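You operate a simulated robot arm through the tools that you are given. There is no shell and no other tool. Be economical: measure what you need, move in short steps, check, and stop when the job is done.

Carry out the task below with a simulated two-armed robot. There is one attempt and no reset: what you move stays moved.

Task
Fetch the DN 40 gasket from the top of the grey tool stand and set it in the orange crate. Put one of the short black bolts from the small table on the long trestle. Take the plug that says "1" from the long trestle and put it on the shelf under the grey bench. Take the brown oil seal on the long trestle and put it away on the top of the steel-topped bench. Carry the parts tray with both arms and set it on the second shelf from the bottom of the store rack. Take the blue digital gauge and put it on the lower shelf of the green tool stand. Stack the 48 V relay from the long trestle on top of the 24 V relay. Put the bearing labelled "C2" from the long trestle on the top of the stool and the bearing labelled "C4" on the top of the far coupling guard. The order is free. Set down upright: plug.

It is judged by the outcome, as a careful person would: the job done as asked, and still so three seconds after it is handed in. It fails if anything else is knocked over, pushed out of place, dropped, spilled or broken. Lids that push on must go on centred and level and be pressed home; caps that screw on are set level and turned clockwise until they are tight.

Robot
Two 7-joint arms with fingered hands on one trunk, on a base that drives. Base frame: it is fixed to the floor where the robot stands at the start and does not move with it; the origin is under the middle of the robot, x ahead of it, y to its left, z up. Lengths are in m, angles in degrees, forces in N, time in s.
The left shoulder is at the start at [0.2, 0.135, 0.82], the right one opposite. With the tool pointing down near the work surface each hand reaches from about 0.1 to 0.8 m from the robot's upright axis, wherever it stands, measured 20 degrees to its own side. Places, roughly: bearing [1.5, -1.5, 0.75]; blue digital gauge [2.5, 0.25, 0.75]; brown oil seal (5x5x2 cm) [0.7, -1.4, 0.8]; gasket [0.5, 0.25, 0.75]; long trestle [0.5, -1.5, 0.8]; lower shelf of the green tool stand [1.7, 0.1, 0.3]; orange crate (40x30x17 cm) [4.5, -1.9, 0.3]; parts tray (26x18x5 cm) [0.5, -1.7, 0.8]; plug [1, -1.5, 0.75]; relay [1.5, -1.75, 0.75]; second shelf of the store rack [5.2, -1.9, 0.7]; shelf under the grey bench [-0.5, -4.2, 0.2]; short black bolt [1, 0, 0.5]; top of the far coupling guard (16x18 cm) [0.88, 2.86, 0.5]; top of the steel-topped bench [4.5, -4.2, 0.8]; top of the stool (19x22 cm) [2.18, 0.18, 0.5]. Payload 4 kg a hand.
Tool frame (each hand has its own): the origin (TCP) lies between the finger pads and is the grasp point; the fingertips stand 0.025 m ahead of it; z points along the fingers, y is the line along which they close. The gripper opens to 0.088 m. The gripper's body begins 0.029 m behind the TCP. The gripper is a hand of 4 fingers: y runs from the thumb to the fingers, the wrist lies at [-0.013, -0.106, -0.174] in the tool frame, and closing takes about 1.5 s.
Orientation is that of the tool frame in the base frame, as a unit quaternion [x, y, z, w]. With the fingers straight down and the wrist toward the robot, the tool's x, y and z point along [0, 1, 0], [1, 0, 0] and [0, 0, -1] of the base frame.

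Tools
- The arms move only by the tool arm_command. It takes "left_commands", "right_commands" or both (then of equal length, played together; a hand with none holds still); each is a list of rows, each a list of 7 numbers: the opening, from 0 (shut) to 1 (fully open), then the shift along the base's x, y, z in units of 50 mm (1.0 is 50 mm), then the turn, a rotation vector about the base's x, y, z in units of 5 degrees (1.0 is 5 degrees). In form: [[claw, tx, ty, tz, rx, ry, rz], ...]. A call has 1 to 12 rows; each row shifts and turns the commanded pose from where the row before left it. A call with a number of a shift or a turn outside -1 to 1 is refused whole. A row lasts 0.2 s, in which the tool goes at most 0.05 m and 8.6 degrees; a call with a longer step from one row to the next is refused whole, and so is a gripper value outside its range. A pose out of reach is approached as far as the arm can. The call stops where the force on the tool passes 40 N (or 10 N more than at its start, if that is more) or the arm is blocked; 0.2 s more then pass. Each finger travels about 0.153 m/s and halts on what it meets, pressing with about 25 N; the grip force reading is that of the motor and also rises with nothing between the fingers. The clock runs only during rows and for 0.2 s after the last one: add rows that do not move to give the fingers time. It gives the time, the measured TCP pose, the force on the tool (base axes), the opening and the grip force at its end, in the units of the frame above (readings bear some noise), with the torque about the TCP (base axes, N m) and any sound that the robot's microphone picked up.
- Cameras (640 x 400 px; columns grow to the right, rows downward): "scene" is now at [0.1306, 0.0217, 1.4144]; the picture's right is [0.30, -0.95, 0.00], its down [-0.76, -0.24, -0.61] and it looks along [0.58, 0.18, -0.79] (base axes); focal length 249 px, centre (320, 200). "left" rides on the left gripper at [-0.064, -0.083, -0.098] in its tool frame; the picture's right is [-0.62, -0.37, 0.69], its down [0.71, -0.63, 0.30] and it looks along [0.33, 0.68, 0.65] (tool axes); focal length 265 px, centre (320, 200). "right" rides on the right gripper at [0.064, -0.084, -0.098] in its tool frame; the picture's right is [-0.62, 0.37, -0.69], its down [-0.71, -0.63, 0.30] and it looks along [-0.32, 0.68, 0.65] (tool axes); focal length 265 px, centre (320, 200). There is no depth. A picture from a camera that has moved, and an enlarged one, comes with that camera's place and axes in the base frame and with its lens.
- capture(camera): a new picture of that camera. The clock stands still meanwhile.
- move_column(by): slides the trunk up (or, below 0, down) by that many m; the arms and the scene camera ride with it, the base frame stays. It gives what a move gives, with no picture.
- base_move(legs): drives the robot by 1 to 6 legs, each [ahead, left, turn to the left] in m, m and degrees, along the robot's own axes; the way and the turn of a leg run together, so that a leg with both is an arc; at most 1.5 m and 180 degrees a leg. The arms and the cameras ride along, it lands a little off, and it stops where it bumps. It gives what a move gives.
- hand_shape(shape, hand): the hand has 4 fingers and takes this shape, open, in about a second: jaw (thumb against the fingers, like two jaws); tri (thumb and two fingers); tip (a fingertip pinch); poke (one finger out to press); point (the index stretched); flat (the hand flat); cup (the hand cupped); fist (a fist). The gripper value then closes the fingers along that shape, each until it touches; the sizes above hold for jaw. It gives what a move gives, with no picture.
- pan_tilt(pan, tilt): turns the head with the scene camera to pan (to the left, within 97 degrees either way) and tilt (down, from -29 to 69), counted from straight ahead of the robot. It gives what a move gives.
- zoom(camera, box): a new picture of the part [left, top, right, bottom] of that camera's present view, enlarged. The clock stands still meanwhile.
- close_job(): hands the job in; it is judged then, once.

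Work in short steps. Places have to be worked out from the pictures, the camera data and where the tool is seen: move nearer, look again, correct. Check each grasp and each placing, and mend what went wrong. You have 493 turns and 244 pictures in all, those below and enlarged ones among them. Open the grippers and draw the arms clear of the work before you hand the job in, unless the task says otherwise; then end with one line.

The tools are called as a command line: name --argument value ..., lists and objects as JSON in quotes. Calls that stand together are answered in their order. arm_command: Moves the arms, as the interface text tells. Its arguments: {"type":"object","properties":{"left_commands":{"type":"array","items":{"type":"array","items":{"type":"number"}}},"right_commands":{"type":"array","items":{"type":"array","items":{"type":"number"}}}},"required":[]} The other tools are called the same way: move_column (by) slides the trunk up or down; hand_shape (shape, hand) gives the hand a shape; base_move (legs) drives the base; pan_tilt (pan, tilt) turns the head that bears the scene camera; capture (camera) takes a picture; zoom (camera, box) takes an enlarged picture of a part of a camera's view; close_job () hands the job in.

At the start:

```text
time_s: 0.0
left_position: [0.5297, 0.3051, 0.9217]
left_ee_rot: [0.707, 0.707, 0.0, -0.001]
left_contact_force: [-0.2, 0.2, 1.6]
left_ft_torque: [0.01, 0.04, -0.02]
left_gripper_width: 0.0876
left_grasp_force: 0.1
left_shape: jaw
right_position: [0.6206, -0.1479, 0.969]
right_ee_rot: [0.707, 0.707, 0.0, 0.0]
right_contact_force: [-0.2, 0.6, -0.2]
right_ft_torque: [-0.02, 0.01, 0.0]
right_gripper_width: 0.0874
right_grasp_force: 0.0
right_shape: jaw
trunk travel left (down, up): [-0.425, 0.345]
robot x, y, heading: [-0.0026, -0.002, -0.1]
head pan, tilt: [17.3, 52.5]
```

scene: 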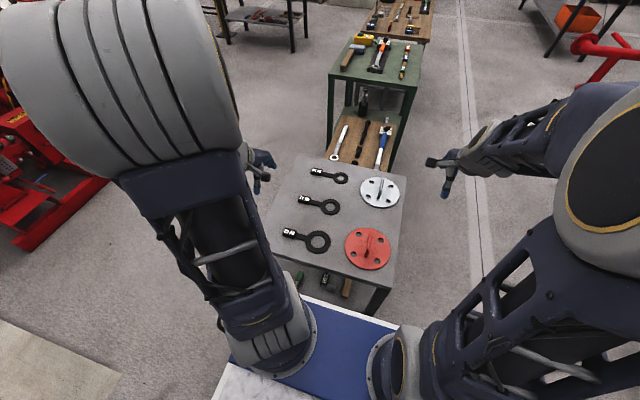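
right: 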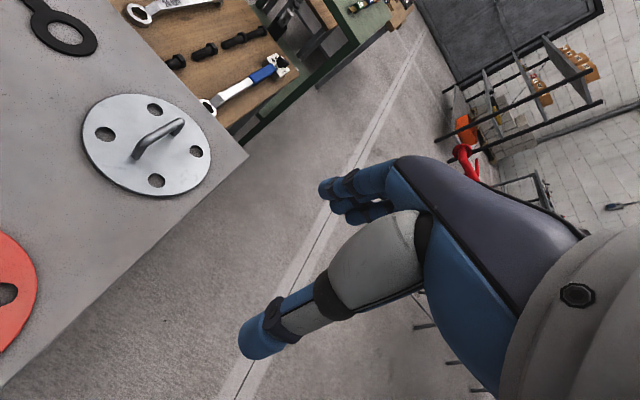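
left: 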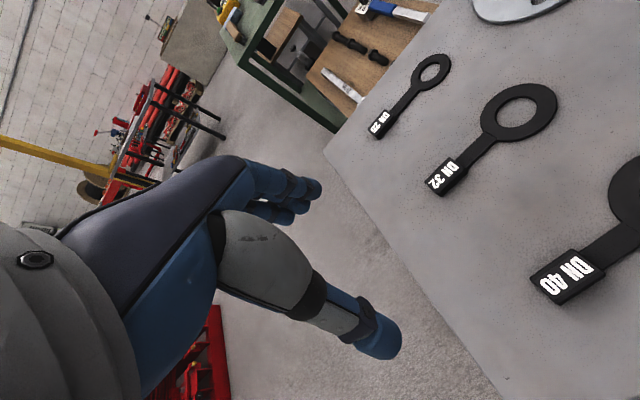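

I begin by surveying the room with the head camera, starting to the right where the long trestle should be.

pan_tilt --pan -60 --tilt 25

capture --camera "scene"

pan_tilt --pan 0 --tilt 20

capture --camera "scene"

pan_tilt --pan 60 --tilt 25

capture --camera "scene"

```text
time_s: 1.5
left_position: [0.5293, 0.304, 0.9227]
left_ee_rot: [0.707, 0.707, 0.0, 0.0]
left_contact_force: [0.3, 0.5, 0.3]
left_ft_torque: [0.01, 0.03, 0.06]
left_gripper_width: 0.0874
left_grasp_force: 0.1
left_shape: jaw
right_position: [0.6189, -0.1478, 0.9695]
right_ee_rot: [0.707, 0.708, 0.0, -0.001]
right_contact_force: [-1.1, 0.5, 0.8]
right_ft_torque: [0.0, 0.0, -0.01]
right_gripper_width: 0.0874
right_grasp_force: 0.1
right_shape: jaw
trunk travel left (down, up): [-0.425, 0.345]
robot x, y, heading: [0.0015, 0.001, 0.0]
head pan, tilt: [-60.0, 25.0]
```

```text
240 pictures are left
camera scene: at [0.1055, -0.0802, 1.4552], right [-0.87, -0.5, 0.0], down [-0.21, 0.37, -0.91], along [0.45, -0.78, -0.42], focal length 249 px, centre (320, 200)
```

scene: 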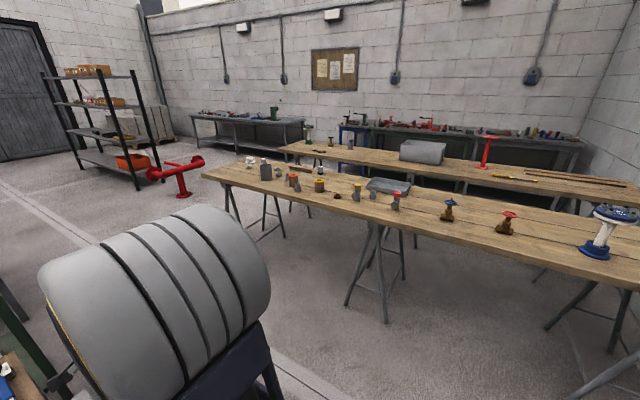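

```text
time_s: 2.8
left_position: [0.5289, 0.3034, 0.9231]
left_ee_rot: [0.707, 0.707, 0.0, 0.0]
left_contact_force: [0.2, 0.5, -0.5]
left_ft_torque: [-0.01, 0.0, 0.01]
left_gripper_width: 0.0874
left_grasp_force: 0.0
left_shape: jaw
right_position: [0.6208, -0.1492, 0.9707]
right_ee_rot: [0.708, 0.707, -0.001, 0.0]
right_contact_force: [1.0, 0.3, 0.6]
right_ft_torque: [0.02, 0.03, -0.02]
right_gripper_width: 0.0876
right_grasp_force: 0.0
right_shape: jaw
trunk travel left (down, up): [-0.425, 0.345]
robot x, y, heading: [0.0006, -0.0013, -0.1]
head pan, tilt: [0.0, 20.0]
```

```text
239 pictures are left
camera scene: at [0.1525, -0.0006, 1.4633], right [0.0, -1.0, 0.0], down [-0.34, 0.0, -0.94], along [0.94, 0.0, -0.34], focal length 249 px, centre (320, 200)
```

scene: 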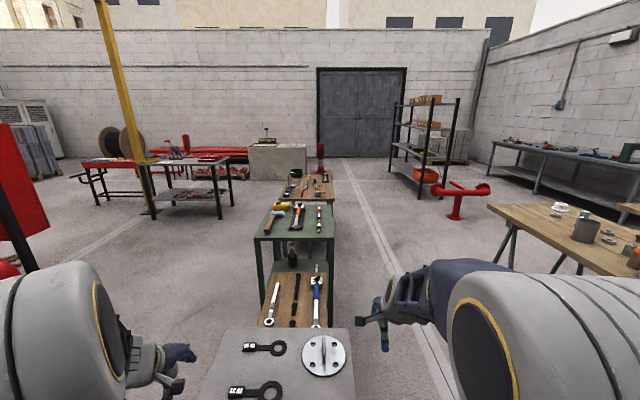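

```text
time_s: 4.1
left_position: [0.5289, 0.3039, 0.9228]
left_ee_rot: [0.707, 0.707, 0.0, 0.0]
left_contact_force: [-0.2, 0.0, -0.5]
left_ft_torque: [0.01, 0.0, 0.0]
left_gripper_width: 0.0876
left_grasp_force: 0.1
left_shape: jaw
right_position: [0.6199, -0.1482, 0.9691]
right_ee_rot: [0.707, 0.707, 0.0, 0.0]
right_contact_force: [0.2, -0.4, 0.3]
right_ft_torque: [0.0, -0.02, -0.01]
right_gripper_width: 0.0879
right_grasp_force: 0.1
right_shape: jaw
trunk travel left (down, up): [-0.425, 0.345]
robot x, y, heading: [-0.0013, -0.0013, -0.2]
head pan, tilt: [60.0, 25.0]
```

```text
238 pictures are left
camera scene: at [0.1055, 0.0793, 1.4553], right [0.87, -0.5, 0.0], down [-0.21, -0.37, -0.91], along [0.45, 0.78, -0.42], focal length 249 px, centre (320, 200)
```

scene: 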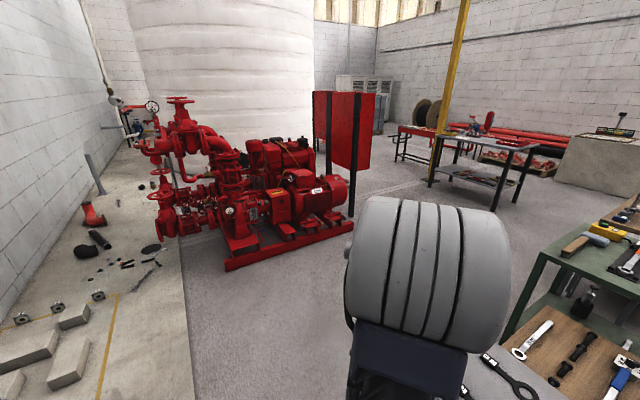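

The layout is clear. Next I look down at the grey stand to locate the DN 40 gasket.

pan_tilt --pan 15 --tilt 60

capture --camera "scene"

zoom --camera "scene" --box '[240, 120, 440, 260]'

```text
time_s: 5.2
left_position: [0.5305, 0.3061, 0.923]
left_ee_rot: [0.707, 0.707, 0.0, 0.0]
left_contact_force: [-0.5, -1.0, 0.5]
left_ft_torque: [0.02, -0.02, 0.01]
left_gripper_width: 0.0879
left_grasp_force: 0.1
left_shape: jaw
right_position: [0.6185, -0.1477, 0.9692]
right_ee_rot: [0.708, 0.706, 0.0, 0.0]
right_contact_force: [0.1, 1.3, -0.4]
right_ft_torque: [-0.01, -0.03, 0.0]
right_gripper_width: 0.0878
right_grasp_force: 0.1
right_shape: jaw
trunk travel left (down, up): [-0.425, 0.345]
robot x, y, heading: [-0.0011, 0.001, -0.3]
head pan, tilt: [15.0, 60.0]
```

```text
237 pictures are left
camera scene: at [0.1238, 0.0168, 1.4052], right [0.26, -0.97, 0.0], down [-0.84, -0.22, -0.5], along [0.48, 0.13, -0.87], focal length 249 px, centre (320, 200)
```

scene: 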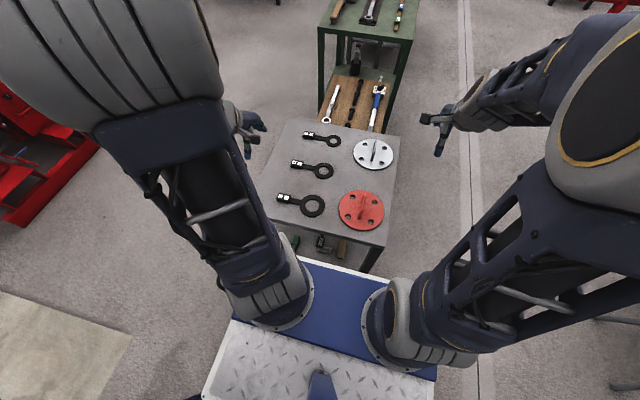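

```text
2.86 times, centred on (340, 190) of scene
camera zoom: at [0.1238, 0.0168, 1.4052], right [0.26, -0.97, 0.0], down [-0.84, -0.22, -0.5], along [0.48, 0.13, -0.87], focal length 712 px, centre (263, 229)
```

zoom: 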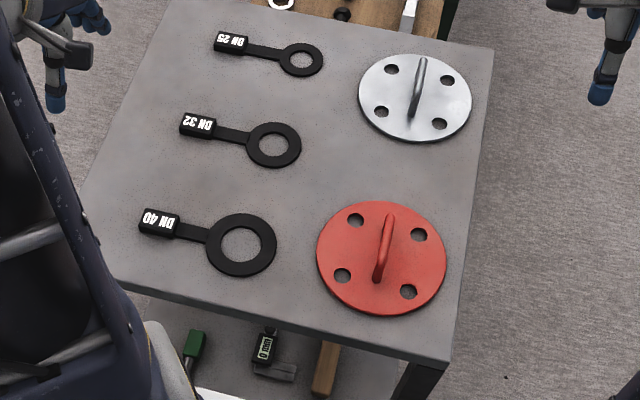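

The DN 40 tag sits at about (0.478, 0.232, 0.725). I bring the left hand down above it and look.

arm_command --left_commands '[[1, -0.34, -0.48, -0.8, 0, 0, 0], [1, -0.34, -0.48, -0.8, 0, 0, 0], [1, -0.34, -0.48, -0.8, 0, 0, 0]]'

capture --camera "left"

zoom --camera "scene" --box '[240, 120, 440, 260]'

```text
time_s: 6.0
left_position: [0.5303, 0.2693, 0.812]
left_ee_rot: [0.707, 0.707, -0.001, -0.001]
left_contact_force: [0.1, 0.0, 0.3]
left_ft_torque: [0.03, -0.01, 0.02]
left_gripper_width: 0.0878
left_grasp_force: 0.1
left_shape: jaw
left hand out of reach, approached as far as the arm can: row 2, 3
right_position: [0.6192, -0.1465, 0.9696]
right_ee_rot: [0.708, 0.707, 0.0, 0.0]
right_contact_force: [0.2, 0.5, 0.8]
right_ft_torque: [0.01, -0.01, -0.02]
right_gripper_width: 0.0874
right_grasp_force: 0.1
right_shape: jaw
trunk travel left (down, up): [-0.425, 0.345]
robot x, y, heading: [-0.0018, -0.0035, -0.0]
head pan, tilt: [15.0, 60.0]
```

```text
235 pictures are left
camera left: at [0.4462, 0.2045, 0.9098], right [-0.37, -0.62, -0.69], down [-0.63, 0.71, -0.3], along [0.68, 0.32, -0.65], focal length 265 px, centre (320, 200)
```

left: 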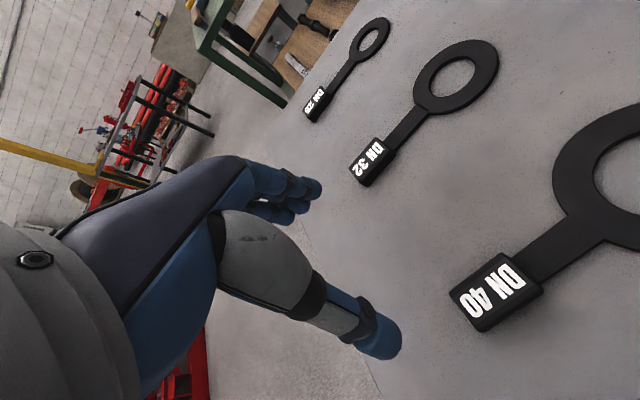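

```text
2.86 times, centred on (340, 190) of scene
camera zoom: at [0.1235, 0.0167, 1.4053], right [0.26, -0.97, 0.0], down [-0.84, -0.22, -0.5], along [0.48, 0.13, -0.87], focal length 712 px, centre (263, 229)
```

zoom: 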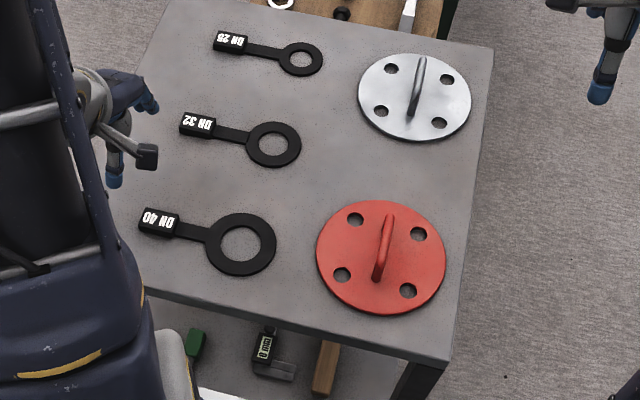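

The arm is cramped inward, so I back the base 0.17 m.

base_move --legs '[[-0.17, 0, 0]]'

```text
time_s: 7.5
left_position: [0.3605, 0.268, 0.813]
left_ee_rot: [0.709, 0.705, -0.001, -0.001]
left_contact_force: [-0.3, 0.0, 0.8]
left_ft_torque: [0.0, 0.01, -0.01]
left_gripper_width: 0.0874
left_grasp_force: 0.0
left_shape: jaw
right_position: [0.4481, -0.1518, 0.9698]
right_ee_rot: [0.709, 0.705, 0.0, 0.0]
right_contact_force: [-0.3, -0.2, -0.9]
right_ft_torque: [-0.01, 0.0, -0.01]
right_gripper_width: 0.0874
right_grasp_force: 0.0
right_shape: jaw
trunk travel left (down, up): [-0.425, 0.345]
robot x, y, heading: [-0.1716, -0.004, -0.3]
head pan, tilt: [15.0, 60.0]
```

arm_command --left_commands '[[1, 0.787, -0.27, -0.08, 0, 0, 0], [1, 0.787, -0.27, -0.08, 0, 0, 0], [1, 0.787, -0.27, -0.08, 0, 0, 0]]'

capture --camera "left"

```text
time_s: 8.3
left_position: [0.4775, 0.2254, 0.8008]
left_ee_rot: [0.709, 0.705, -0.001, -0.001]
left_contact_force: [-0.9, 0.7, -0.7]
left_ft_torque: [0.01, 0.0, 0.0]
left_gripper_width: 0.0877
left_grasp_force: 0.0
left_shape: jaw
right_position: [0.4474, -0.1519, 0.9689]
right_ee_rot: [0.709, 0.706, 0.0, 0.0]
right_contact_force: [0.2, 0.3, -0.2]
right_ft_torque: [-0.02, 0.0, 0.02]
right_gripper_width: 0.0876
right_grasp_force: 0.0
right_shape: jaw
trunk travel left (down, up): [-0.425, 0.345]
robot x, y, heading: [-0.1695, 0.0011, -0.3]
head pan, tilt: [15.0, 60.0]
```

```text
233 pictures are left
camera left: at [0.3942, 0.1606, 0.8986], right [-0.37, -0.62, -0.69], down [-0.63, 0.72, -0.3], along [0.68, 0.32, -0.65], focal length 265 px, centre (320, 200)
```

left: 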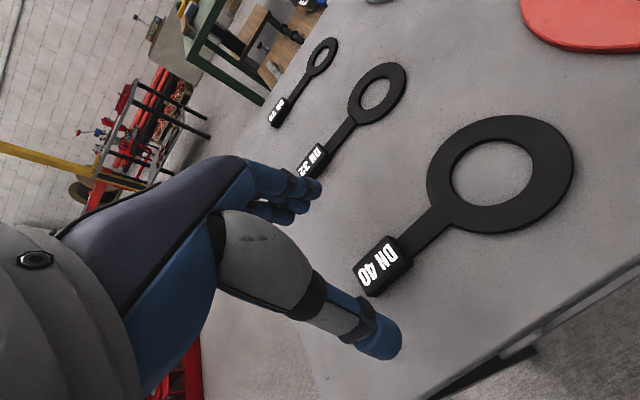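

Aligned over the tag. I go down gently.

arm_command --left_commands '[[1, 0, 0.05, -0.5, 0, 0, 0], [1, 0, 0, -0.3, 0, 0, 0]]'

capture --camera "left"

```text
time_s: 8.9
left_position: [0.4774, 0.2291, 0.7606]
left_ee_rot: [0.709, 0.705, 0.0, 0.0]
left_contact_force: [0.6, 0.2, -0.5]
left_ft_torque: [0.04, 0.01, 0.03]
left_gripper_width: 0.0879
left_grasp_force: 0.0
left_shape: jaw
right_position: [0.4473, -0.1521, 0.9694]
right_ee_rot: [0.709, 0.705, 0.0, -0.001]
right_contact_force: [-0.5, 0.3, 0.3]
right_ft_torque: [-0.01, 0.01, -0.01]
right_gripper_width: 0.0874
right_grasp_force: 0.0
right_shape: jaw
trunk travel left (down, up): [-0.425, 0.345]
robot x, y, heading: [-0.173, -0.0003, -0.4]
head pan, tilt: [15.0, 60.0]
```

```text
232 pictures are left
camera left: at [0.3946, 0.1639, 0.8586], right [-0.37, -0.62, -0.69], down [-0.63, 0.72, -0.3], along [0.68, 0.32, -0.65], focal length 265 px, centre (320, 200)
```

left: 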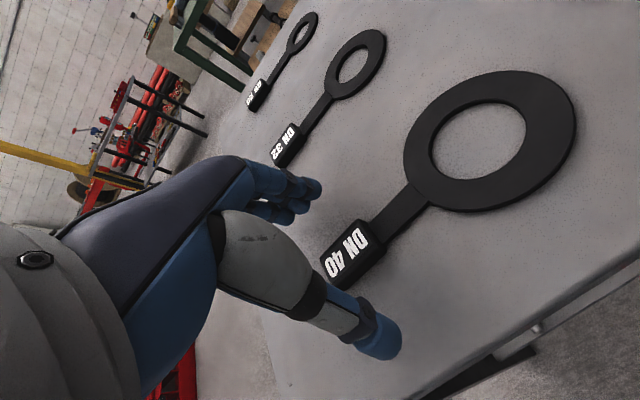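

arm_command --left_commands '[[1, 0, 0, -0.1, 0, 0, 0], [1, 0, 0, -0.1, 0, 0, 0]]'

```text
time_s: 9.5
left_position: [0.4785, 0.2302, 0.7499]
left_ee_rot: [0.708, 0.706, 0.0, 0.0]
left_contact_force: [0.1, 0.0, -0.3]
left_ft_torque: [0.0, -0.01, 0.0]
left_gripper_width: 0.0875
left_grasp_force: 0.1
left_shape: jaw
right_position: [0.4477, -0.1513, 0.9697]
right_ee_rot: [0.709, 0.706, 0.0, 0.0]
right_contact_force: [-0.5, 0.6, -0.4]
right_ft_torque: [-0.03, -0.01, 0.02]
right_gripper_width: 0.0877
right_grasp_force: 0.0
right_shape: jaw
trunk travel left (down, up): [-0.425, 0.345]
robot x, y, heading: [-0.1729, 0.0005, -0.3]
head pan, tilt: [15.0, 60.0]
```

No contact yet, so I close on the tag at this height.

arm_command --left_commands '[[0, 0, 0, 0, 0, 0, 0], [0, 0, 0, 0, 0, 0, 0], [0, 0, 0, 0, 0, 0, 0], [0, 0, 0, 0, 0, 0, 0], [0, 0, 0, 0, 0, 0, 0], [0, 0, 0, 0, 0, 0, 0], [0, 0, 0, 0, 0, 0, 0]]'

capture --camera "left"

```text
time_s: 11.1
left_position: [0.4784, 0.2295, 0.7511]
left_ee_rot: [0.709, 0.705, 0.0, -0.001]
left_contact_force: [0.7, 1.2, -0.1]
left_ft_torque: [0.04, 0.0, -0.05]
left_gripper_width: 0.0201
left_grasp_force: 24.6
left_shape: jaw
right_position: [0.4472, -0.1512, 0.9686]
right_ee_rot: [0.709, 0.705, 0.0, 0.0]
right_contact_force: [0.7, -0.9, 0.8]
right_ft_torque: [0.03, -0.01, 0.01]
right_gripper_width: 0.0876
right_grasp_force: 0.0
right_shape: jaw
trunk travel left (down, up): [-0.425, 0.345]
robot x, y, heading: [-0.1749, -0.0007, -0.1]
head pan, tilt: [15.0, 60.0]
```

```text
231 pictures are left
camera left: at [0.3948, 0.1642, 0.8483], right [-0.37, -0.62, -0.69], down [-0.63, 0.72, -0.3], along [0.68, 0.32, -0.65], focal length 265 px, centre (320, 200)
```

left: 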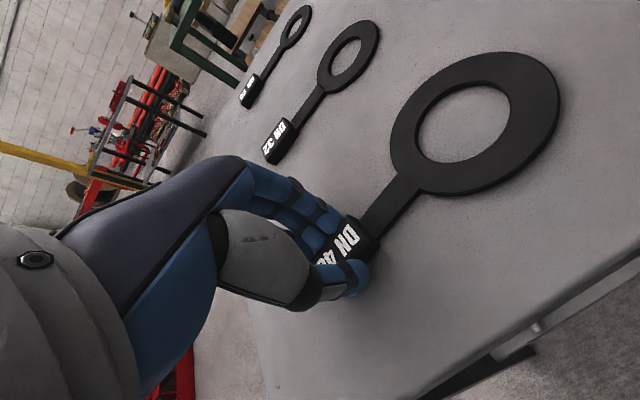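

Width 0.020 with the tag between the fingers. I lift it.

arm_command --left_commands '[[0, 0, 0, 0.5, 0, 0, 0], [0, 0, 0, 1, 0, 0, 0], [0, 0, 0, 1, 0, 0, 0], [0, 0, 0, 1, 0, 0, 0]]'

capture --camera "left"

pan_tilt --pan 0 --tilt 45

capture --camera "scene"

```text
time_s: 12.1
left_position: [0.4787, 0.2302, 0.9258]
left_ee_rot: [0.709, 0.706, 0.0, -0.001]
left_contact_force: [0.0, 0.6, -1.2]
left_ft_torque: [0.04, 0.04, 0.01]
left_gripper_width: 0.0199
left_grasp_force: 25.0
left_shape: jaw
right_position: [0.4479, -0.1501, 0.9696]
right_ee_rot: [0.709, 0.706, 0.0, 0.0]
right_contact_force: [0.6, 0.0, 0.4]
right_ft_torque: [0.0, -0.02, -0.01]
right_gripper_width: 0.0877
right_grasp_force: 0.0
right_shape: jaw
trunk travel left (down, up): [-0.425, 0.345]
robot x, y, heading: [-0.1739, 0.0037, -0.5]
head pan, tilt: [15.0, 60.0]
```

```text
230 pictures are left
camera left: at [0.3946, 0.1653, 1.0228], right [-0.37, -0.62, -0.69], down [-0.63, 0.72, -0.3], along [0.68, 0.32, -0.66], focal length 265 px, centre (320, 200)
```

left: 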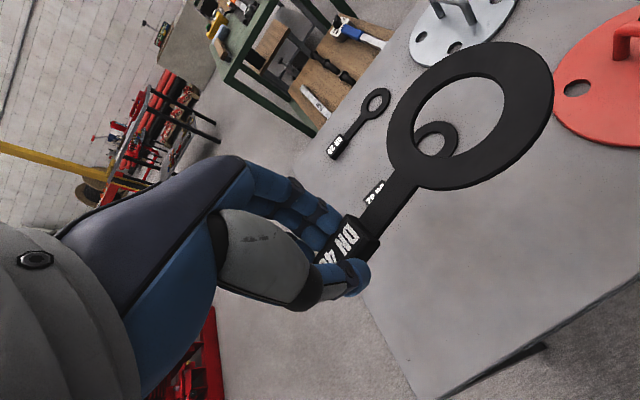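

```text
time_s: 12.9
left_position: [0.4779, 0.2299, 0.924]
left_ee_rot: [0.709, 0.705, 0.0, 0.0]
left_contact_force: [-0.2, -0.5, -0.5]
left_ft_torque: [0.02, 0.02, -0.02]
left_gripper_width: 0.0203
left_grasp_force: 25.4
left_shape: jaw
right_position: [0.4473, -0.1497, 0.969]
right_ee_rot: [0.709, 0.706, 0.0, 0.0]
right_contact_force: [-1.0, 0.3, 0.6]
right_ft_torque: [0.02, 0.02, 0.02]
right_gripper_width: 0.0875
right_grasp_force: 0.2
right_shape: jaw
trunk travel left (down, up): [-0.425, 0.345]
robot x, y, heading: [-0.1724, 0.0023, -0.4]
head pan, tilt: [0.0, 45.0]
```

```text
229 pictures are left
camera scene: at [-0.0309, -0.0008, 1.4246], right [0.0, -1.0, 0.0], down [-0.71, 0.0, -0.71], along [0.71, 0.0, -0.71], focal length 249 px, centre (320, 200)
```

scene: 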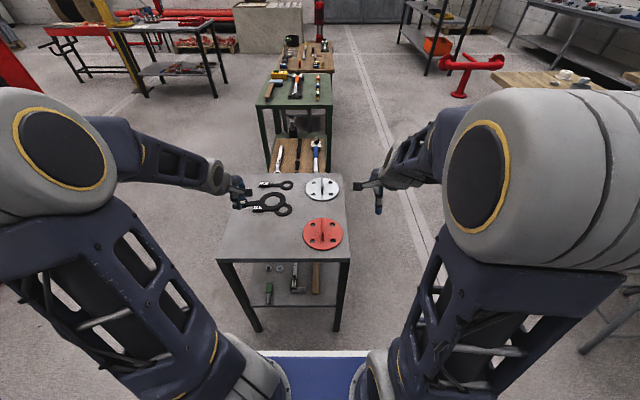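

Gasket held. I drive around to the right aisle beside the small table, facing it, to fetch a bolt.

base_move --legs '[[-0.1, 0, 0], [0, -0.68, 0], [1.25, 0, 0]]'

pan_tilt --pan 70 --tilt 45

capture --camera "scene"

pan_tilt --pan -80 --tilt 40

capture --camera "scene"

```text
time_s: 23.3
left_position: [1.6232, -0.4522, 0.925]
left_ee_rot: [0.707, 0.707, -0.001, 0.0]
left_contact_force: [0.6, 0.5, -1.1]
left_ft_torque: [0.03, -0.02, 0.0]
left_gripper_width: 0.0203
left_grasp_force: 24.9
left_shape: jaw
right_position: [1.5956, -0.8342, 0.9698]
right_ee_rot: [0.707, 0.707, 0.0, 0.001]
right_contact_force: [0.3, 0.6, 1.0]
right_ft_torque: [0.0, 0.02, 0.0]
right_gripper_width: 0.0877
right_grasp_force: 0.0
right_shape: jaw
trunk travel left (down, up): [-0.425, 0.345]
robot x, y, heading: [0.9765, -0.6871, 0.1]
head pan, tilt: [0.0, 45.0]
```

```text
time_s: 24.7
left_position: [1.6239, -0.4532, 0.9247]
left_ee_rot: [0.707, 0.707, 0.0, 0.0]
left_contact_force: [0.5, 0.2, -0.7]
left_ft_torque: [0.08, 0.02, 0.02]
left_gripper_width: 0.0201
left_grasp_force: 24.8
left_shape: jaw
right_position: [1.5948, -0.8344, 0.9693]
right_ee_rot: [0.708, 0.707, 0.0, -0.001]
right_contact_force: [-0.3, 0.6, -0.5]
right_ft_torque: [0.01, 0.02, -0.02]
right_gripper_width: 0.0878
right_grasp_force: 0.1
right_shape: jaw
trunk travel left (down, up): [-0.425, 0.345]
robot x, y, heading: [0.9753, -0.6889, 0.2]
head pan, tilt: [70.0, 45.0]
```

```text
228 pictures are left
camera scene: at [1.0627, -0.6102, 1.4247], right [0.94, -0.34, 0.0], down [-0.24, -0.66, -0.71], along [0.24, 0.66, -0.71], focal length 249 px, centre (320, 200)
```

scene: 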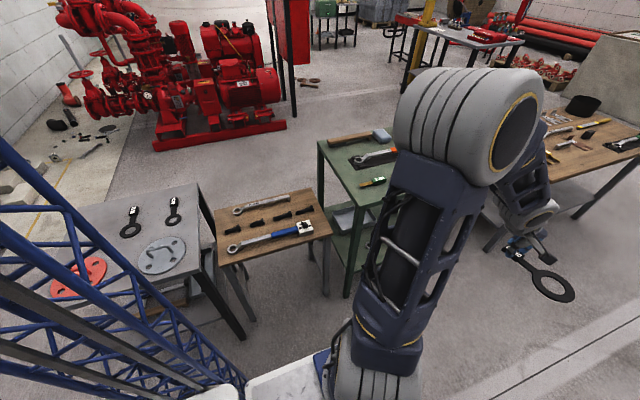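

```text
time_s: 27.1
left_position: [1.6238, -0.4526, 0.9248]
left_ee_rot: [0.707, 0.707, 0.0, -0.001]
left_contact_force: [-1.0, -0.6, -0.6]
left_ft_torque: [0.0, 0.02, -0.01]
left_gripper_width: 0.02
left_grasp_force: 24.9
left_shape: jaw
right_position: [1.5944, -0.834, 0.9702]
right_ee_rot: [0.707, 0.707, 0.0, 0.0]
right_contact_force: [-0.4, 0.4, 0.2]
right_ft_torque: [0.01, 0.01, -0.04]
right_gripper_width: 0.0876
right_grasp_force: 0.0
right_shape: jaw
trunk travel left (down, up): [-0.425, 0.345]
robot x, y, heading: [0.9739, -0.688, -0.2]
head pan, tilt: [-80.0, 40.0]
```

```text
227 pictures are left
camera scene: at [1.0496, -0.7703, 1.4319], right [-0.98, -0.17, 0.0], down [-0.11, 0.63, -0.77], along [0.13, -0.75, -0.64], focal length 249 px, centre (320, 200)
```

scene: 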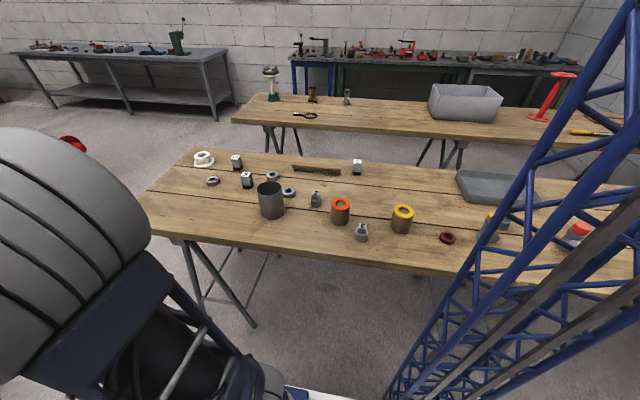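

I lift the left hand 0.1 for clearance, turn left to face the small table, and look.

arm_command --left_commands '[[0, 0, 0, 1, 0, 0, 0], [0, 0, 0, 1, 0, 0, 0]]'

base_move --legs '[[0, 0, 90]]'

pan_tilt --pan 0 --tilt 55

capture --camera "scene"

capture --camera "right"

```text
time_s: 27.6
left_position: [1.6241, -0.4546, 1.0256]
left_ee_rot: [0.707, 0.707, 0.0, 0.0]
left_contact_force: [-0.5, 0.3, 0.2]
left_ft_torque: [-0.01, -0.01, 0.01]
left_gripper_width: 0.0204
left_grasp_force: 25.3
left_shape: jaw
right_position: [1.5964, -0.8332, 0.9682]
right_ee_rot: [0.707, 0.707, 0.0, 0.001]
right_contact_force: [-0.1, 0.6, 0.1]
right_ft_torque: [-0.04, 0.0, 0.0]
right_gripper_width: 0.0878
right_grasp_force: 0.0
right_shape: jaw
trunk travel left (down, up): [-0.425, 0.345]
robot x, y, heading: [0.9786, -0.6859, 0.2]
head pan, tilt: [-80.0, 40.0]
```

```text
time_s: 31.8
left_position: [0.7509, -0.0362, 1.0249]
left_ee_rot: [0.006, 1.0, -0.001, 0.0]
left_contact_force: [-0.5, -0.4, -0.1]
left_ft_torque: [-0.02, 0.02, 0.03]
left_gripper_width: 0.0199
left_grasp_force: 25.5
left_shape: jaw
right_position: [1.1314, -0.0676, 0.9698]
right_ee_rot: [0.006, 1.0, 0.0, 0.0]
right_contact_force: [0.6, 0.1, 0.2]
right_ft_torque: [0.01, 0.0, -0.02]
right_gripper_width: 0.0877
right_grasp_force: 0.0
right_shape: jaw
trunk travel left (down, up): [-0.425, 0.345]
robot x, y, heading: [0.9747, -0.6862, 89.4]
head pan, tilt: [-80.0, 40.0]
```

```text
time_s: 33.4
left_position: [0.7523, -0.0361, 1.0264]
left_ee_rot: [0.006, 1.0, 0.0, 0.0]
left_contact_force: [-0.3, -0.2, -0.9]
left_ft_torque: [-0.03, 0.01, 0.01]
left_gripper_width: 0.0201
left_grasp_force: 24.4
left_shape: jaw
right_position: [1.131, -0.0681, 0.9693]
right_ee_rot: [0.006, 1.0, 0.0, 0.001]
right_contact_force: [-0.5, 0.7, -0.2]
right_ft_torque: [-0.04, 0.0, -0.01]
right_gripper_width: 0.0874
right_grasp_force: 0.1
right_shape: jaw
trunk travel left (down, up): [-0.425, 0.345]
robot x, y, heading: [0.9763, -0.6875, 89.3]
head pan, tilt: [0.0, 55.0]
```

```text
226 pictures are left
camera scene: at [0.9764, -0.5543, 1.4113], right [1.0, -0.01, 0.0], down [-0.01, -0.82, -0.57], along [0.01, 0.57, -0.82], focal length 249 px, centre (320, 200)
```

scene: 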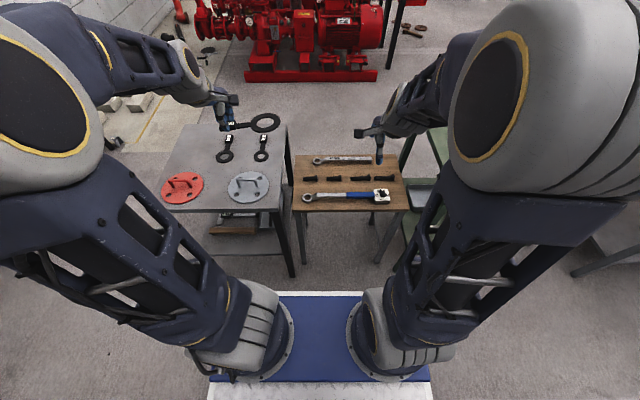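

```text
225 pictures are left
camera right: at [1.0664, -0.1509, 1.068], right [0.62, 0.36, 0.69], down [0.71, -0.64, -0.3], along [0.33, 0.68, -0.65], focal length 265 px, centre (320, 200)
```

right: 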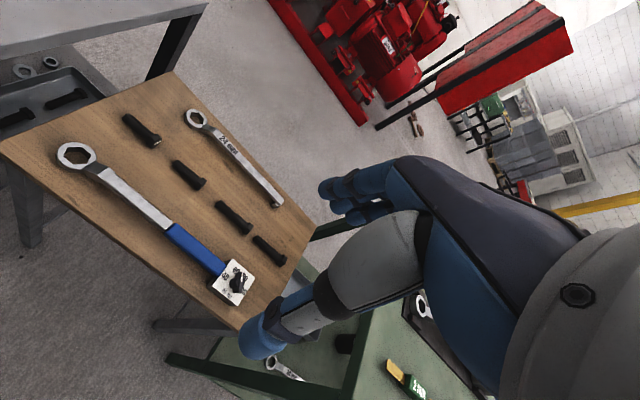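

zoom --camera "scene" --box '[280, 140, 440, 220]'

zoom --camera "right" --box '[100, 90, 340, 310]'

```text
4.00 times, centred on (360, 180) of scene
camera zoom: at [0.9764, -0.5543, 1.4113], right [1.0, -0.01, 0.0], down [-0.01, -0.82, -0.57], along [0.01, 0.57, -0.82], focal length 997 px, centre (160, 280)
```

zoom: 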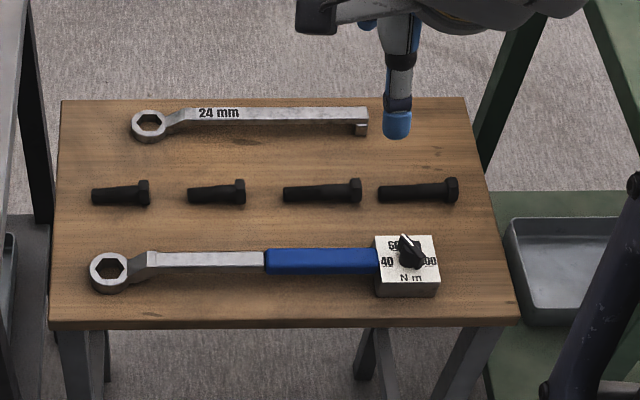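

```text
1.82 times, centred on (220, 200) of right
camera zoom: at [1.0664, -0.1509, 1.068], right [0.62, 0.36, 0.69], down [0.71, -0.64, -0.3], along [0.33, 0.68, -0.65], focal length 483 px, centre (502, 200)
```

zoom: 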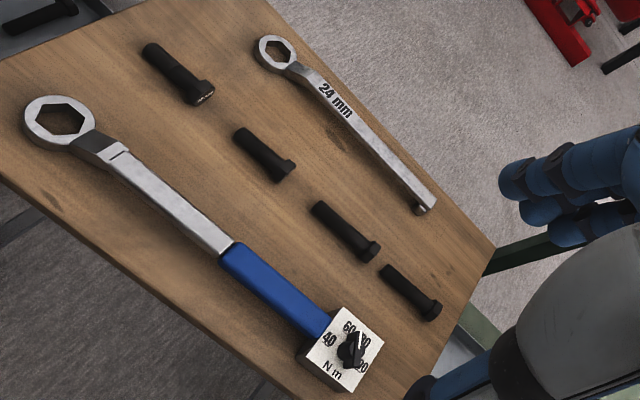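

Two left-hand bolts are the short ones; I target the second one at about (1.048, 0.129, 0.59). I move closer and bring the right hand above it.

base_move --legs '[[0.15, 0, 0]]'

arm_command --right_commands '[[1, -0.28, 0.15, -0.9, 0, 0, 0], [1, -0.28, 0.15, -0.9, 0, 0, 0], [1, -0.28, 0.15, -0.9, 0, 0, 0], [1, -0.28, 0.15, -0.9, 0, 0, 0], [1, -0.28, 0.15, -0.9, 0, 0, 0], [1, -0.28, 0.15, -0.9, 0, 0, 0]]'

capture --camera "right"

```text
time_s: 34.7
left_position: [0.7529, 0.1125, 1.0249]
left_ee_rot: [0.005, 1.0, 0.0, 0.0]
left_contact_force: [0.0, 0.2, -0.9]
left_ft_torque: [0.0, 0.02, 0.0]
left_gripper_width: 0.0199
left_grasp_force: 25.4
left_shape: jaw
right_position: [1.1326, 0.0804, 0.9696]
right_ee_rot: [0.005, 1.0, 0.0, 0.0]
right_contact_force: [0.4, 0.0, 0.5]
right_ft_torque: [-0.02, -0.02, -0.01]
right_gripper_width: 0.0877
right_grasp_force: 0.1
right_shape: jaw
trunk travel left (down, up): [-0.425, 0.345]
robot x, y, heading: [0.9784, -0.539, 89.3]
head pan, tilt: [0.0, 55.0]
```

```text
time_s: 36.1
left_position: [0.7523, 0.1122, 1.0257]
left_ee_rot: [0.004, 1.0, 0.0, 0.0]
left_contact_force: [-0.3, 0.0, 0.1]
left_ft_torque: [0.02, 0.01, 0.01]
left_gripper_width: 0.0201
left_grasp_force: 24.8
left_shape: jaw
right_position: [1.0462, 0.1255, 0.6994]
right_ee_rot: [0.005, 1.0, 0.002, 0.0]
right_contact_force: [-0.1, 0.5, -0.5]
right_ft_torque: [0.0, 0.02, -0.02]
right_gripper_width: 0.0877
right_grasp_force: 0.1
right_shape: jaw
trunk travel left (down, up): [-0.425, 0.345]
robot x, y, heading: [0.9784, -0.5422, 89.4]
head pan, tilt: [0.0, 55.0]
```

```text
222 pictures are left
camera right: at [0.9813, 0.0434, 0.7977], right [0.62, 0.36, 0.69], down [0.71, -0.64, -0.31], along [0.33, 0.68, -0.65], focal length 265 px, centre (320, 200)
```

right: 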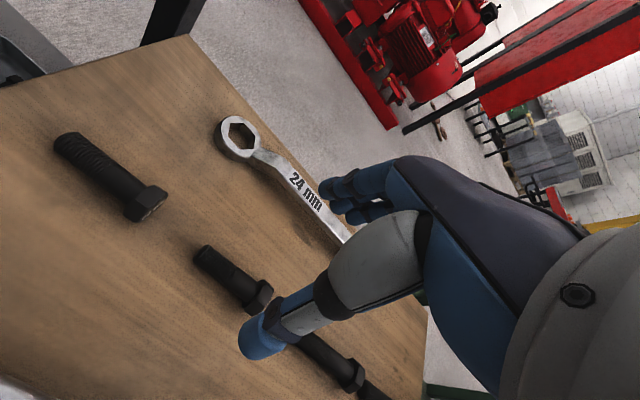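

arm_command --right_commands '[[0.6, 0.14, -0.06, -0.5, 0, 0, 0], [0.6, 0, 0, -0.5, 0, 0, 0], [0.6, 0, 0, -0.4, 0, 0, 0], [0.6, 0, 0, 0, 0, 0, 0]]'

capture --camera "right"

```text
time_s: 37.1
left_position: [0.752, 0.1139, 1.0261]
left_ee_rot: [0.005, 1.0, -0.001, -0.001]
left_contact_force: [0.0, 0.5, -0.3]
left_ft_torque: [-0.03, 0.01, 0.02]
left_gripper_width: 0.02
left_grasp_force: 24.8
left_shape: jaw
right_position: [1.0534, 0.1228, 0.6301]
right_ee_rot: [0.005, 1.0, -0.001, 0.0]
right_contact_force: [0.5, 0.1, -0.6]
right_ft_torque: [0.01, -0.02, -0.02]
right_gripper_width: 0.0533
right_grasp_force: 0.2
right_shape: jaw
trunk travel left (down, up): [-0.425, 0.345]
robot x, y, heading: [0.9802, -0.5357, 89.4]
head pan, tilt: [0.0, 55.0]
```

```text
221 pictures are left
camera right: at [0.989, 0.0394, 0.7283], right [0.62, 0.36, 0.69], down [0.71, -0.64, -0.3], along [0.33, 0.68, -0.65], focal length 265 px, centre (320, 200)
```

right: 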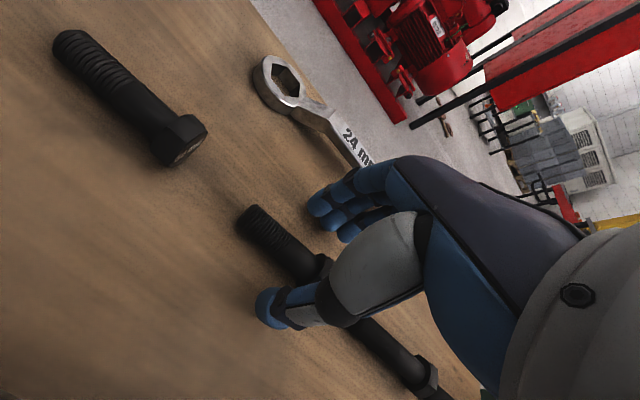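

arm_command --right_commands '[[0.6, 0, 0.06, -0.1, 0, 0, 0], [0.6, 0, 0, -0.1, 0, 0, 0], [0.6, 0, 0, -0.1, 0, 0, 0]]'

capture --camera "right"

```text
time_s: 37.8
left_position: [0.7517, 0.1121, 1.0258]
left_ee_rot: [0.005, 1.0, -0.001, -0.001]
left_contact_force: [0.1, 0.3, -0.2]
left_ft_torque: [0.01, 0.04, 0.01]
left_gripper_width: 0.02
left_grasp_force: 25.0
left_shape: jaw
right_position: [1.0534, 0.1314, 0.6248]
right_ee_rot: [0.005, 1.0, 0.008, -0.001]
right_contact_force: [0.3, -3.0, 20.0]
right_ft_torque: [-0.71, 0.03, 0.03]
right_gripper_width: 0.0549
right_grasp_force: 0.0
right_shape: jaw
trunk travel left (down, up): [-0.425, 0.345]
robot x, y, heading: [0.9775, -0.535, 89.3]
head pan, tilt: [0.0, 55.0]
stopped in row 3 (right hand): the force on the tool passed its limit at 48 N (the readings are from after the stop); the commanded pose is now the measured one
```

```text
220 pictures are left
camera right: at [0.9887, 0.0461, 0.7222], right [0.63, 0.35, 0.7], down [0.71, -0.63, -0.32], along [0.33, 0.69, -0.64], focal length 265 px, centre (320, 200)
```

right: 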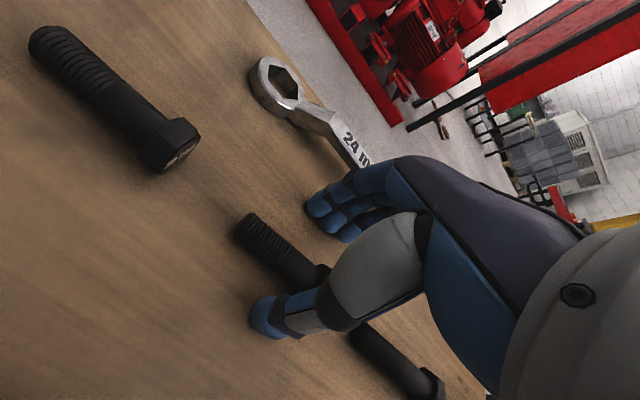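

The thumb touched something; likely the bolt lies slightly nearer than I am. I rise, shift toward y 0.117 and look again.

arm_command --right_commands '[[0.8, 0, 0, 0.4, 0, 0, 0], [0.8, -0.1, -0.28, 0, 0, 0, 0], [0.8, 0, 0, 0, 0, 0, 0]]'

capture --camera "right"

zoom --camera "scene" --box '[280, 160, 440, 260]'

```text
time_s: 38.6
left_position: [0.7534, 0.113, 1.0259]
left_ee_rot: [0.004, 1.0, -0.001, -0.001]
left_contact_force: [0.6, -0.8, -0.9]
left_ft_torque: [-0.02, 0.02, 0.01]
left_gripper_width: 0.0201
left_grasp_force: 24.8
left_shape: jaw
right_position: [1.0485, 0.115, 0.6446]
right_ee_rot: [0.006, 1.0, 0.007, -0.001]
right_contact_force: [0.6, 0.5, -0.7]
right_ft_torque: [0.01, 0.02, -0.03]
right_gripper_width: 0.0703
right_grasp_force: 0.1
right_shape: jaw
trunk travel left (down, up): [-0.425, 0.345]
robot x, y, heading: [0.976, -0.5365, 89.4]
head pan, tilt: [0.0, 55.0]
```

```text
219 pictures are left
camera right: at [0.9842, 0.0317, 0.7417], right [0.63, 0.35, 0.7], down [0.71, -0.63, -0.31], along [0.33, 0.69, -0.65], focal length 265 px, centre (320, 200)
```

right: 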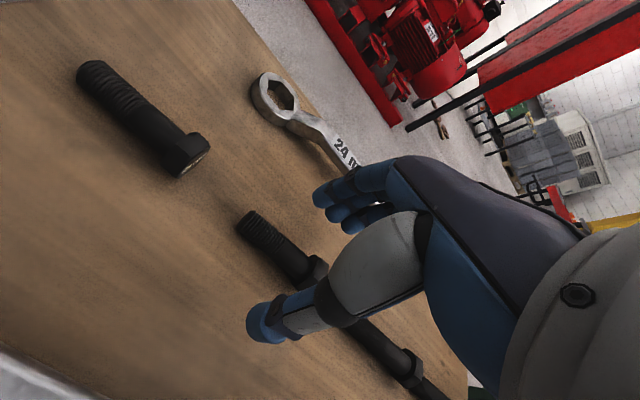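

```text
4.00 times, centred on (360, 210) of scene
camera zoom: at [0.9779, -0.4056, 1.4112], right [1.0, -0.01, 0.0], down [-0.01, -0.82, -0.57], along [0.01, 0.57, -0.82], focal length 997 px, centre (160, 160)
```

zoom: 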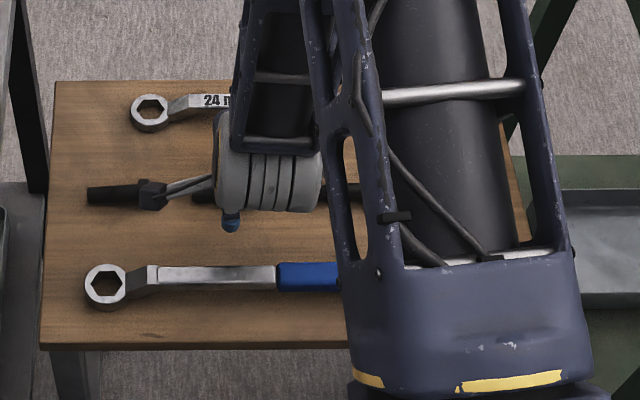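

arm_command --right_commands '[[0.8, 0, 0.05, -0.2, 0, 0, 0], [0.8, 0, 0, -0.12, 0, 0, 0]]'

arm_command --right_commands '[[0, 0, 0, 0, 0, 0, 0], [0, 0, 0, 0, 0, 0, 0], [0, 0, 0, 0, 0, 0, 0], [0, 0, 0, 0, 0, 0, 0], [0, 0, 0, 0, 0, 0, 0], [0, 0, 0, 0, 0, 0, 0]]'

capture --camera "right"

```text
time_s: 39.2
left_position: [0.7517, 0.1133, 1.0267]
left_ee_rot: [0.005, 1.0, -0.001, 0.0]
left_contact_force: [0.2, -0.5, -1.2]
left_ft_torque: [-0.02, 0.05, 0.01]
left_gripper_width: 0.0199
left_grasp_force: 24.8
left_shape: jaw
right_position: [1.0491, 0.118, 0.6281]
right_ee_rot: [0.005, 1.0, 0.006, 0.0]
right_contact_force: [-0.5, 0.2, 0.4]
right_ft_torque: [0.01, -0.01, -0.04]
right_gripper_width: 0.0704
right_grasp_force: 0.1
right_shape: jaw
trunk travel left (down, up): [-0.425, 0.345]
robot x, y, heading: [0.9755, -0.5376, 89.5]
head pan, tilt: [0.0, 55.0]
```

```text
time_s: 40.6
left_position: [0.7517, 0.1133, 1.026]
left_ee_rot: [0.005, 1.0, 0.0, 0.0]
left_contact_force: [0.0, 0.3, -0.2]
left_ft_torque: [-0.02, 0.04, -0.02]
left_gripper_width: 0.0198
left_grasp_force: 25.3
left_shape: jaw
right_position: [1.0476, 0.1189, 0.6289]
right_ee_rot: [0.005, 1.0, 0.006, -0.001]
right_contact_force: [1.0, -0.7, -0.2]
right_ft_torque: [0.0, 0.05, 0.02]
right_gripper_width: 0.0088
right_grasp_force: 24.8
right_shape: jaw
trunk travel left (down, up): [-0.425, 0.345]
robot x, y, heading: [0.9777, -0.5366, 89.1]
head pan, tilt: [0.0, 55.0]
```

```text
217 pictures are left
camera right: at [0.9835, 0.0342, 0.7255], right [0.63, 0.35, 0.7], down [0.71, -0.63, -0.31], along [0.33, 0.69, -0.65], focal length 265 px, centre (320, 200)
```

right: 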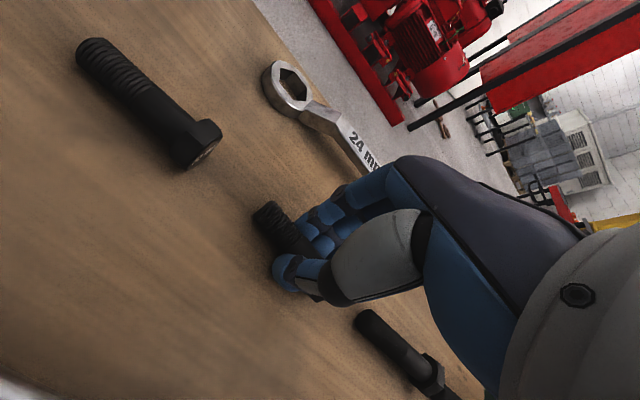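

It grips something 9 mm wide, so the hold is probably high on the shank. I lift slightly and check.

arm_command --right_commands '[[0, 0, 0, 0.3, 0, 0, 0], [0, 0, 0, 0.5, 0, 0, 0], [0, 0, 0, 0, 0, 0, 0]]'

capture --camera "right"

```text
time_s: 41.4
left_position: [0.7522, 0.1135, 1.0269]
left_ee_rot: [0.005, 1.0, -0.001, 0.0]
left_contact_force: [0.4, 0.5, 0.4]
left_ft_torque: [0.0, 0.07, 0.02]
left_gripper_width: 0.02
left_grasp_force: 24.6
left_shape: jaw
right_position: [1.0485, 0.1184, 0.6676]
right_ee_rot: [0.006, 1.0, 0.006, -0.002]
right_contact_force: [-0.9, 0.6, -1.4]
right_ft_torque: [0.0, 0.01, -0.01]
right_gripper_width: 0.0091
right_grasp_force: 25.1
right_shape: jaw
trunk travel left (down, up): [-0.425, 0.345]
robot x, y, heading: [0.9773, -0.5364, 89.4]
head pan, tilt: [0.0, 55.0]
```

```text
216 pictures are left
camera right: at [0.9843, 0.0336, 0.7659], right [0.63, 0.35, 0.7], down [0.71, -0.63, -0.31], along [0.33, 0.69, -0.65], focal length 265 px, centre (320, 200)
```

right: 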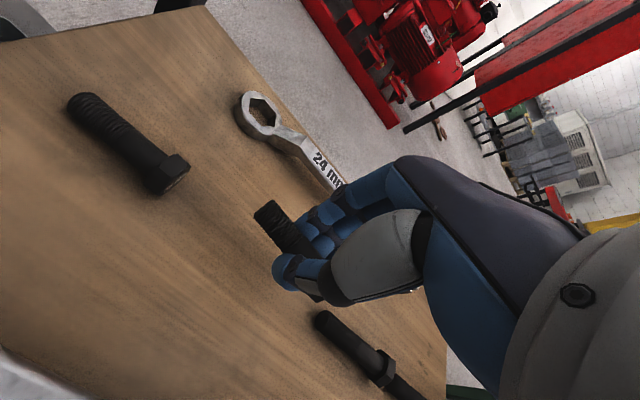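

Bolt is in hand. I raise both hands, back off and turn right to face the trestle.

arm_command --left_commands '[[0, 0, 0, 0.2, 0, 0, 0], [0, 0, 0, 0.2, 0, 0, 0], [0, 0, 0, 0.2, 0, 0, 0], [0, 0, 0, 0, 0, 0, 0], [0, 0, 0, 0, 0, 0, 0], [0, 0, 0, 0, 0, 0, 0], [0, 0, 0, 0, 0, 0, 0], [0, 0, 0, 0, 0, 0, 0]]' --right_commands '[[0, 0, 0, 1, 0, 0, 0], [0, 0, 0, 1, 0, 0, 0], [0, 0, 0, 1, 0, 0, 0], [0, 0, 0, 1, 0, 0, 0], [0, 0, 0, 1, 0, 0, 0], [0, 0, 0, 1, 0, 0, 0], [0, 0, 0, 1, 0, 0, 0], [0, 0, 0, 0.7, 0, 0, 0]]'

base_move --legs '[[-0.1, 0, 0], [0, 0, -90], [0, 0, -90]]'

capture --camera "scene"

capture --camera "right"

```text
time_s: 43.2
left_position: [0.7523, 0.1135, 1.056]
left_ee_rot: [0.005, 1.0, -0.001, 0.001]
left_contact_force: [0.3, -0.2, 0.1]
left_ft_torque: [0.0, -0.01, -0.01]
left_gripper_width: 0.02
left_grasp_force: 25.4
left_shape: jaw
right_position: [1.0499, 0.1187, 1.0546]
right_ee_rot: [0.006, 1.0, 0.006, -0.001]
right_contact_force: [-0.4, 0.1, -0.6]
right_ft_torque: [0.0, -0.03, 0.01]
right_gripper_width: 0.0087
right_grasp_force: 24.6
right_shape: jaw
trunk travel left (down, up): [-0.425, 0.345]
robot x, y, heading: [0.9766, -0.5351, 89.5]
head pan, tilt: [0.0, 55.0]
```

```text
time_s: 52.0
left_position: [1.1965, -1.2892, 1.0549]
left_ee_rot: [1.0, -0.009, 0.0, -0.001]
left_contact_force: [-0.2, -0.4, -1.4]
left_ft_torque: [-0.01, -0.04, -0.02]
left_gripper_width: 0.0198
left_grasp_force: 24.8
left_shape: jaw
right_position: [0.8986, -1.2922, 1.0546]
right_ee_rot: [1.0, -0.009, 0.0, 0.005]
right_contact_force: [0.2, -0.3, -0.6]
right_ft_torque: [0.06, -0.01, -0.01]
right_gripper_width: 0.0085
right_grasp_force: 25.1
right_shape: jaw
trunk travel left (down, up): [-0.425, 0.345]
robot x, y, heading: [0.9797, -0.6331, -91.3]
head pan, tilt: [0.0, 55.0]
```

```text
215 pictures are left
camera scene: at [0.9731, -0.7693, 1.4112], right [-1.0, 0.02, 0.0], down [0.01, 0.82, -0.57], along [-0.01, -0.57, -0.82], focal length 249 px, centre (320, 200)
```

scene: 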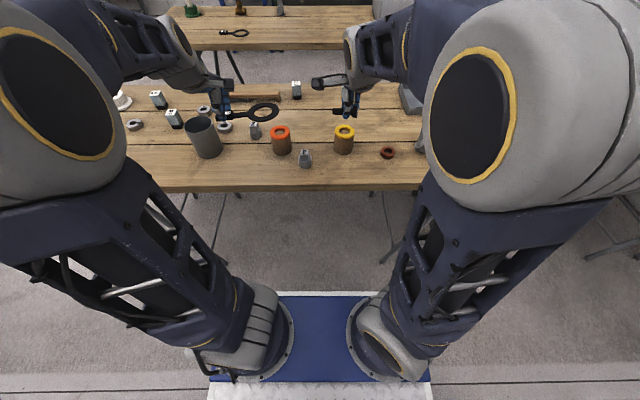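

```text
214 pictures are left
camera right: at [0.9647, -1.2095, 1.1514], right [-0.63, -0.35, 0.7], down [-0.7, 0.64, -0.31], along [-0.34, -0.69, -0.65], focal length 265 px, centre (320, 200)
```

right: 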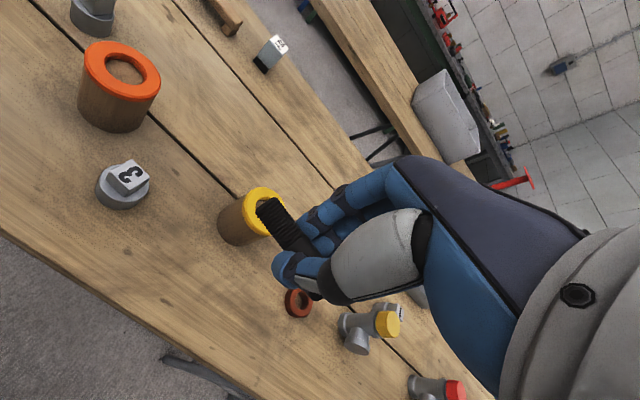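

zoom --camera "scene" --box '[100, 70, 420, 200]'

```text
2.00 times, centred on (260, 135) of scene
camera zoom: at [0.9731, -0.7693, 1.4112], right [-1.0, 0.02, 0.0], down [0.01, 0.82, -0.57], along [-0.01, -0.57, -0.82], focal length 498 px, centre (440, 330)
```

zoom: 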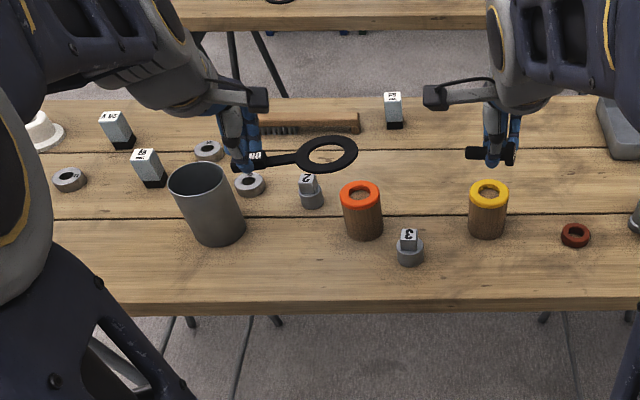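

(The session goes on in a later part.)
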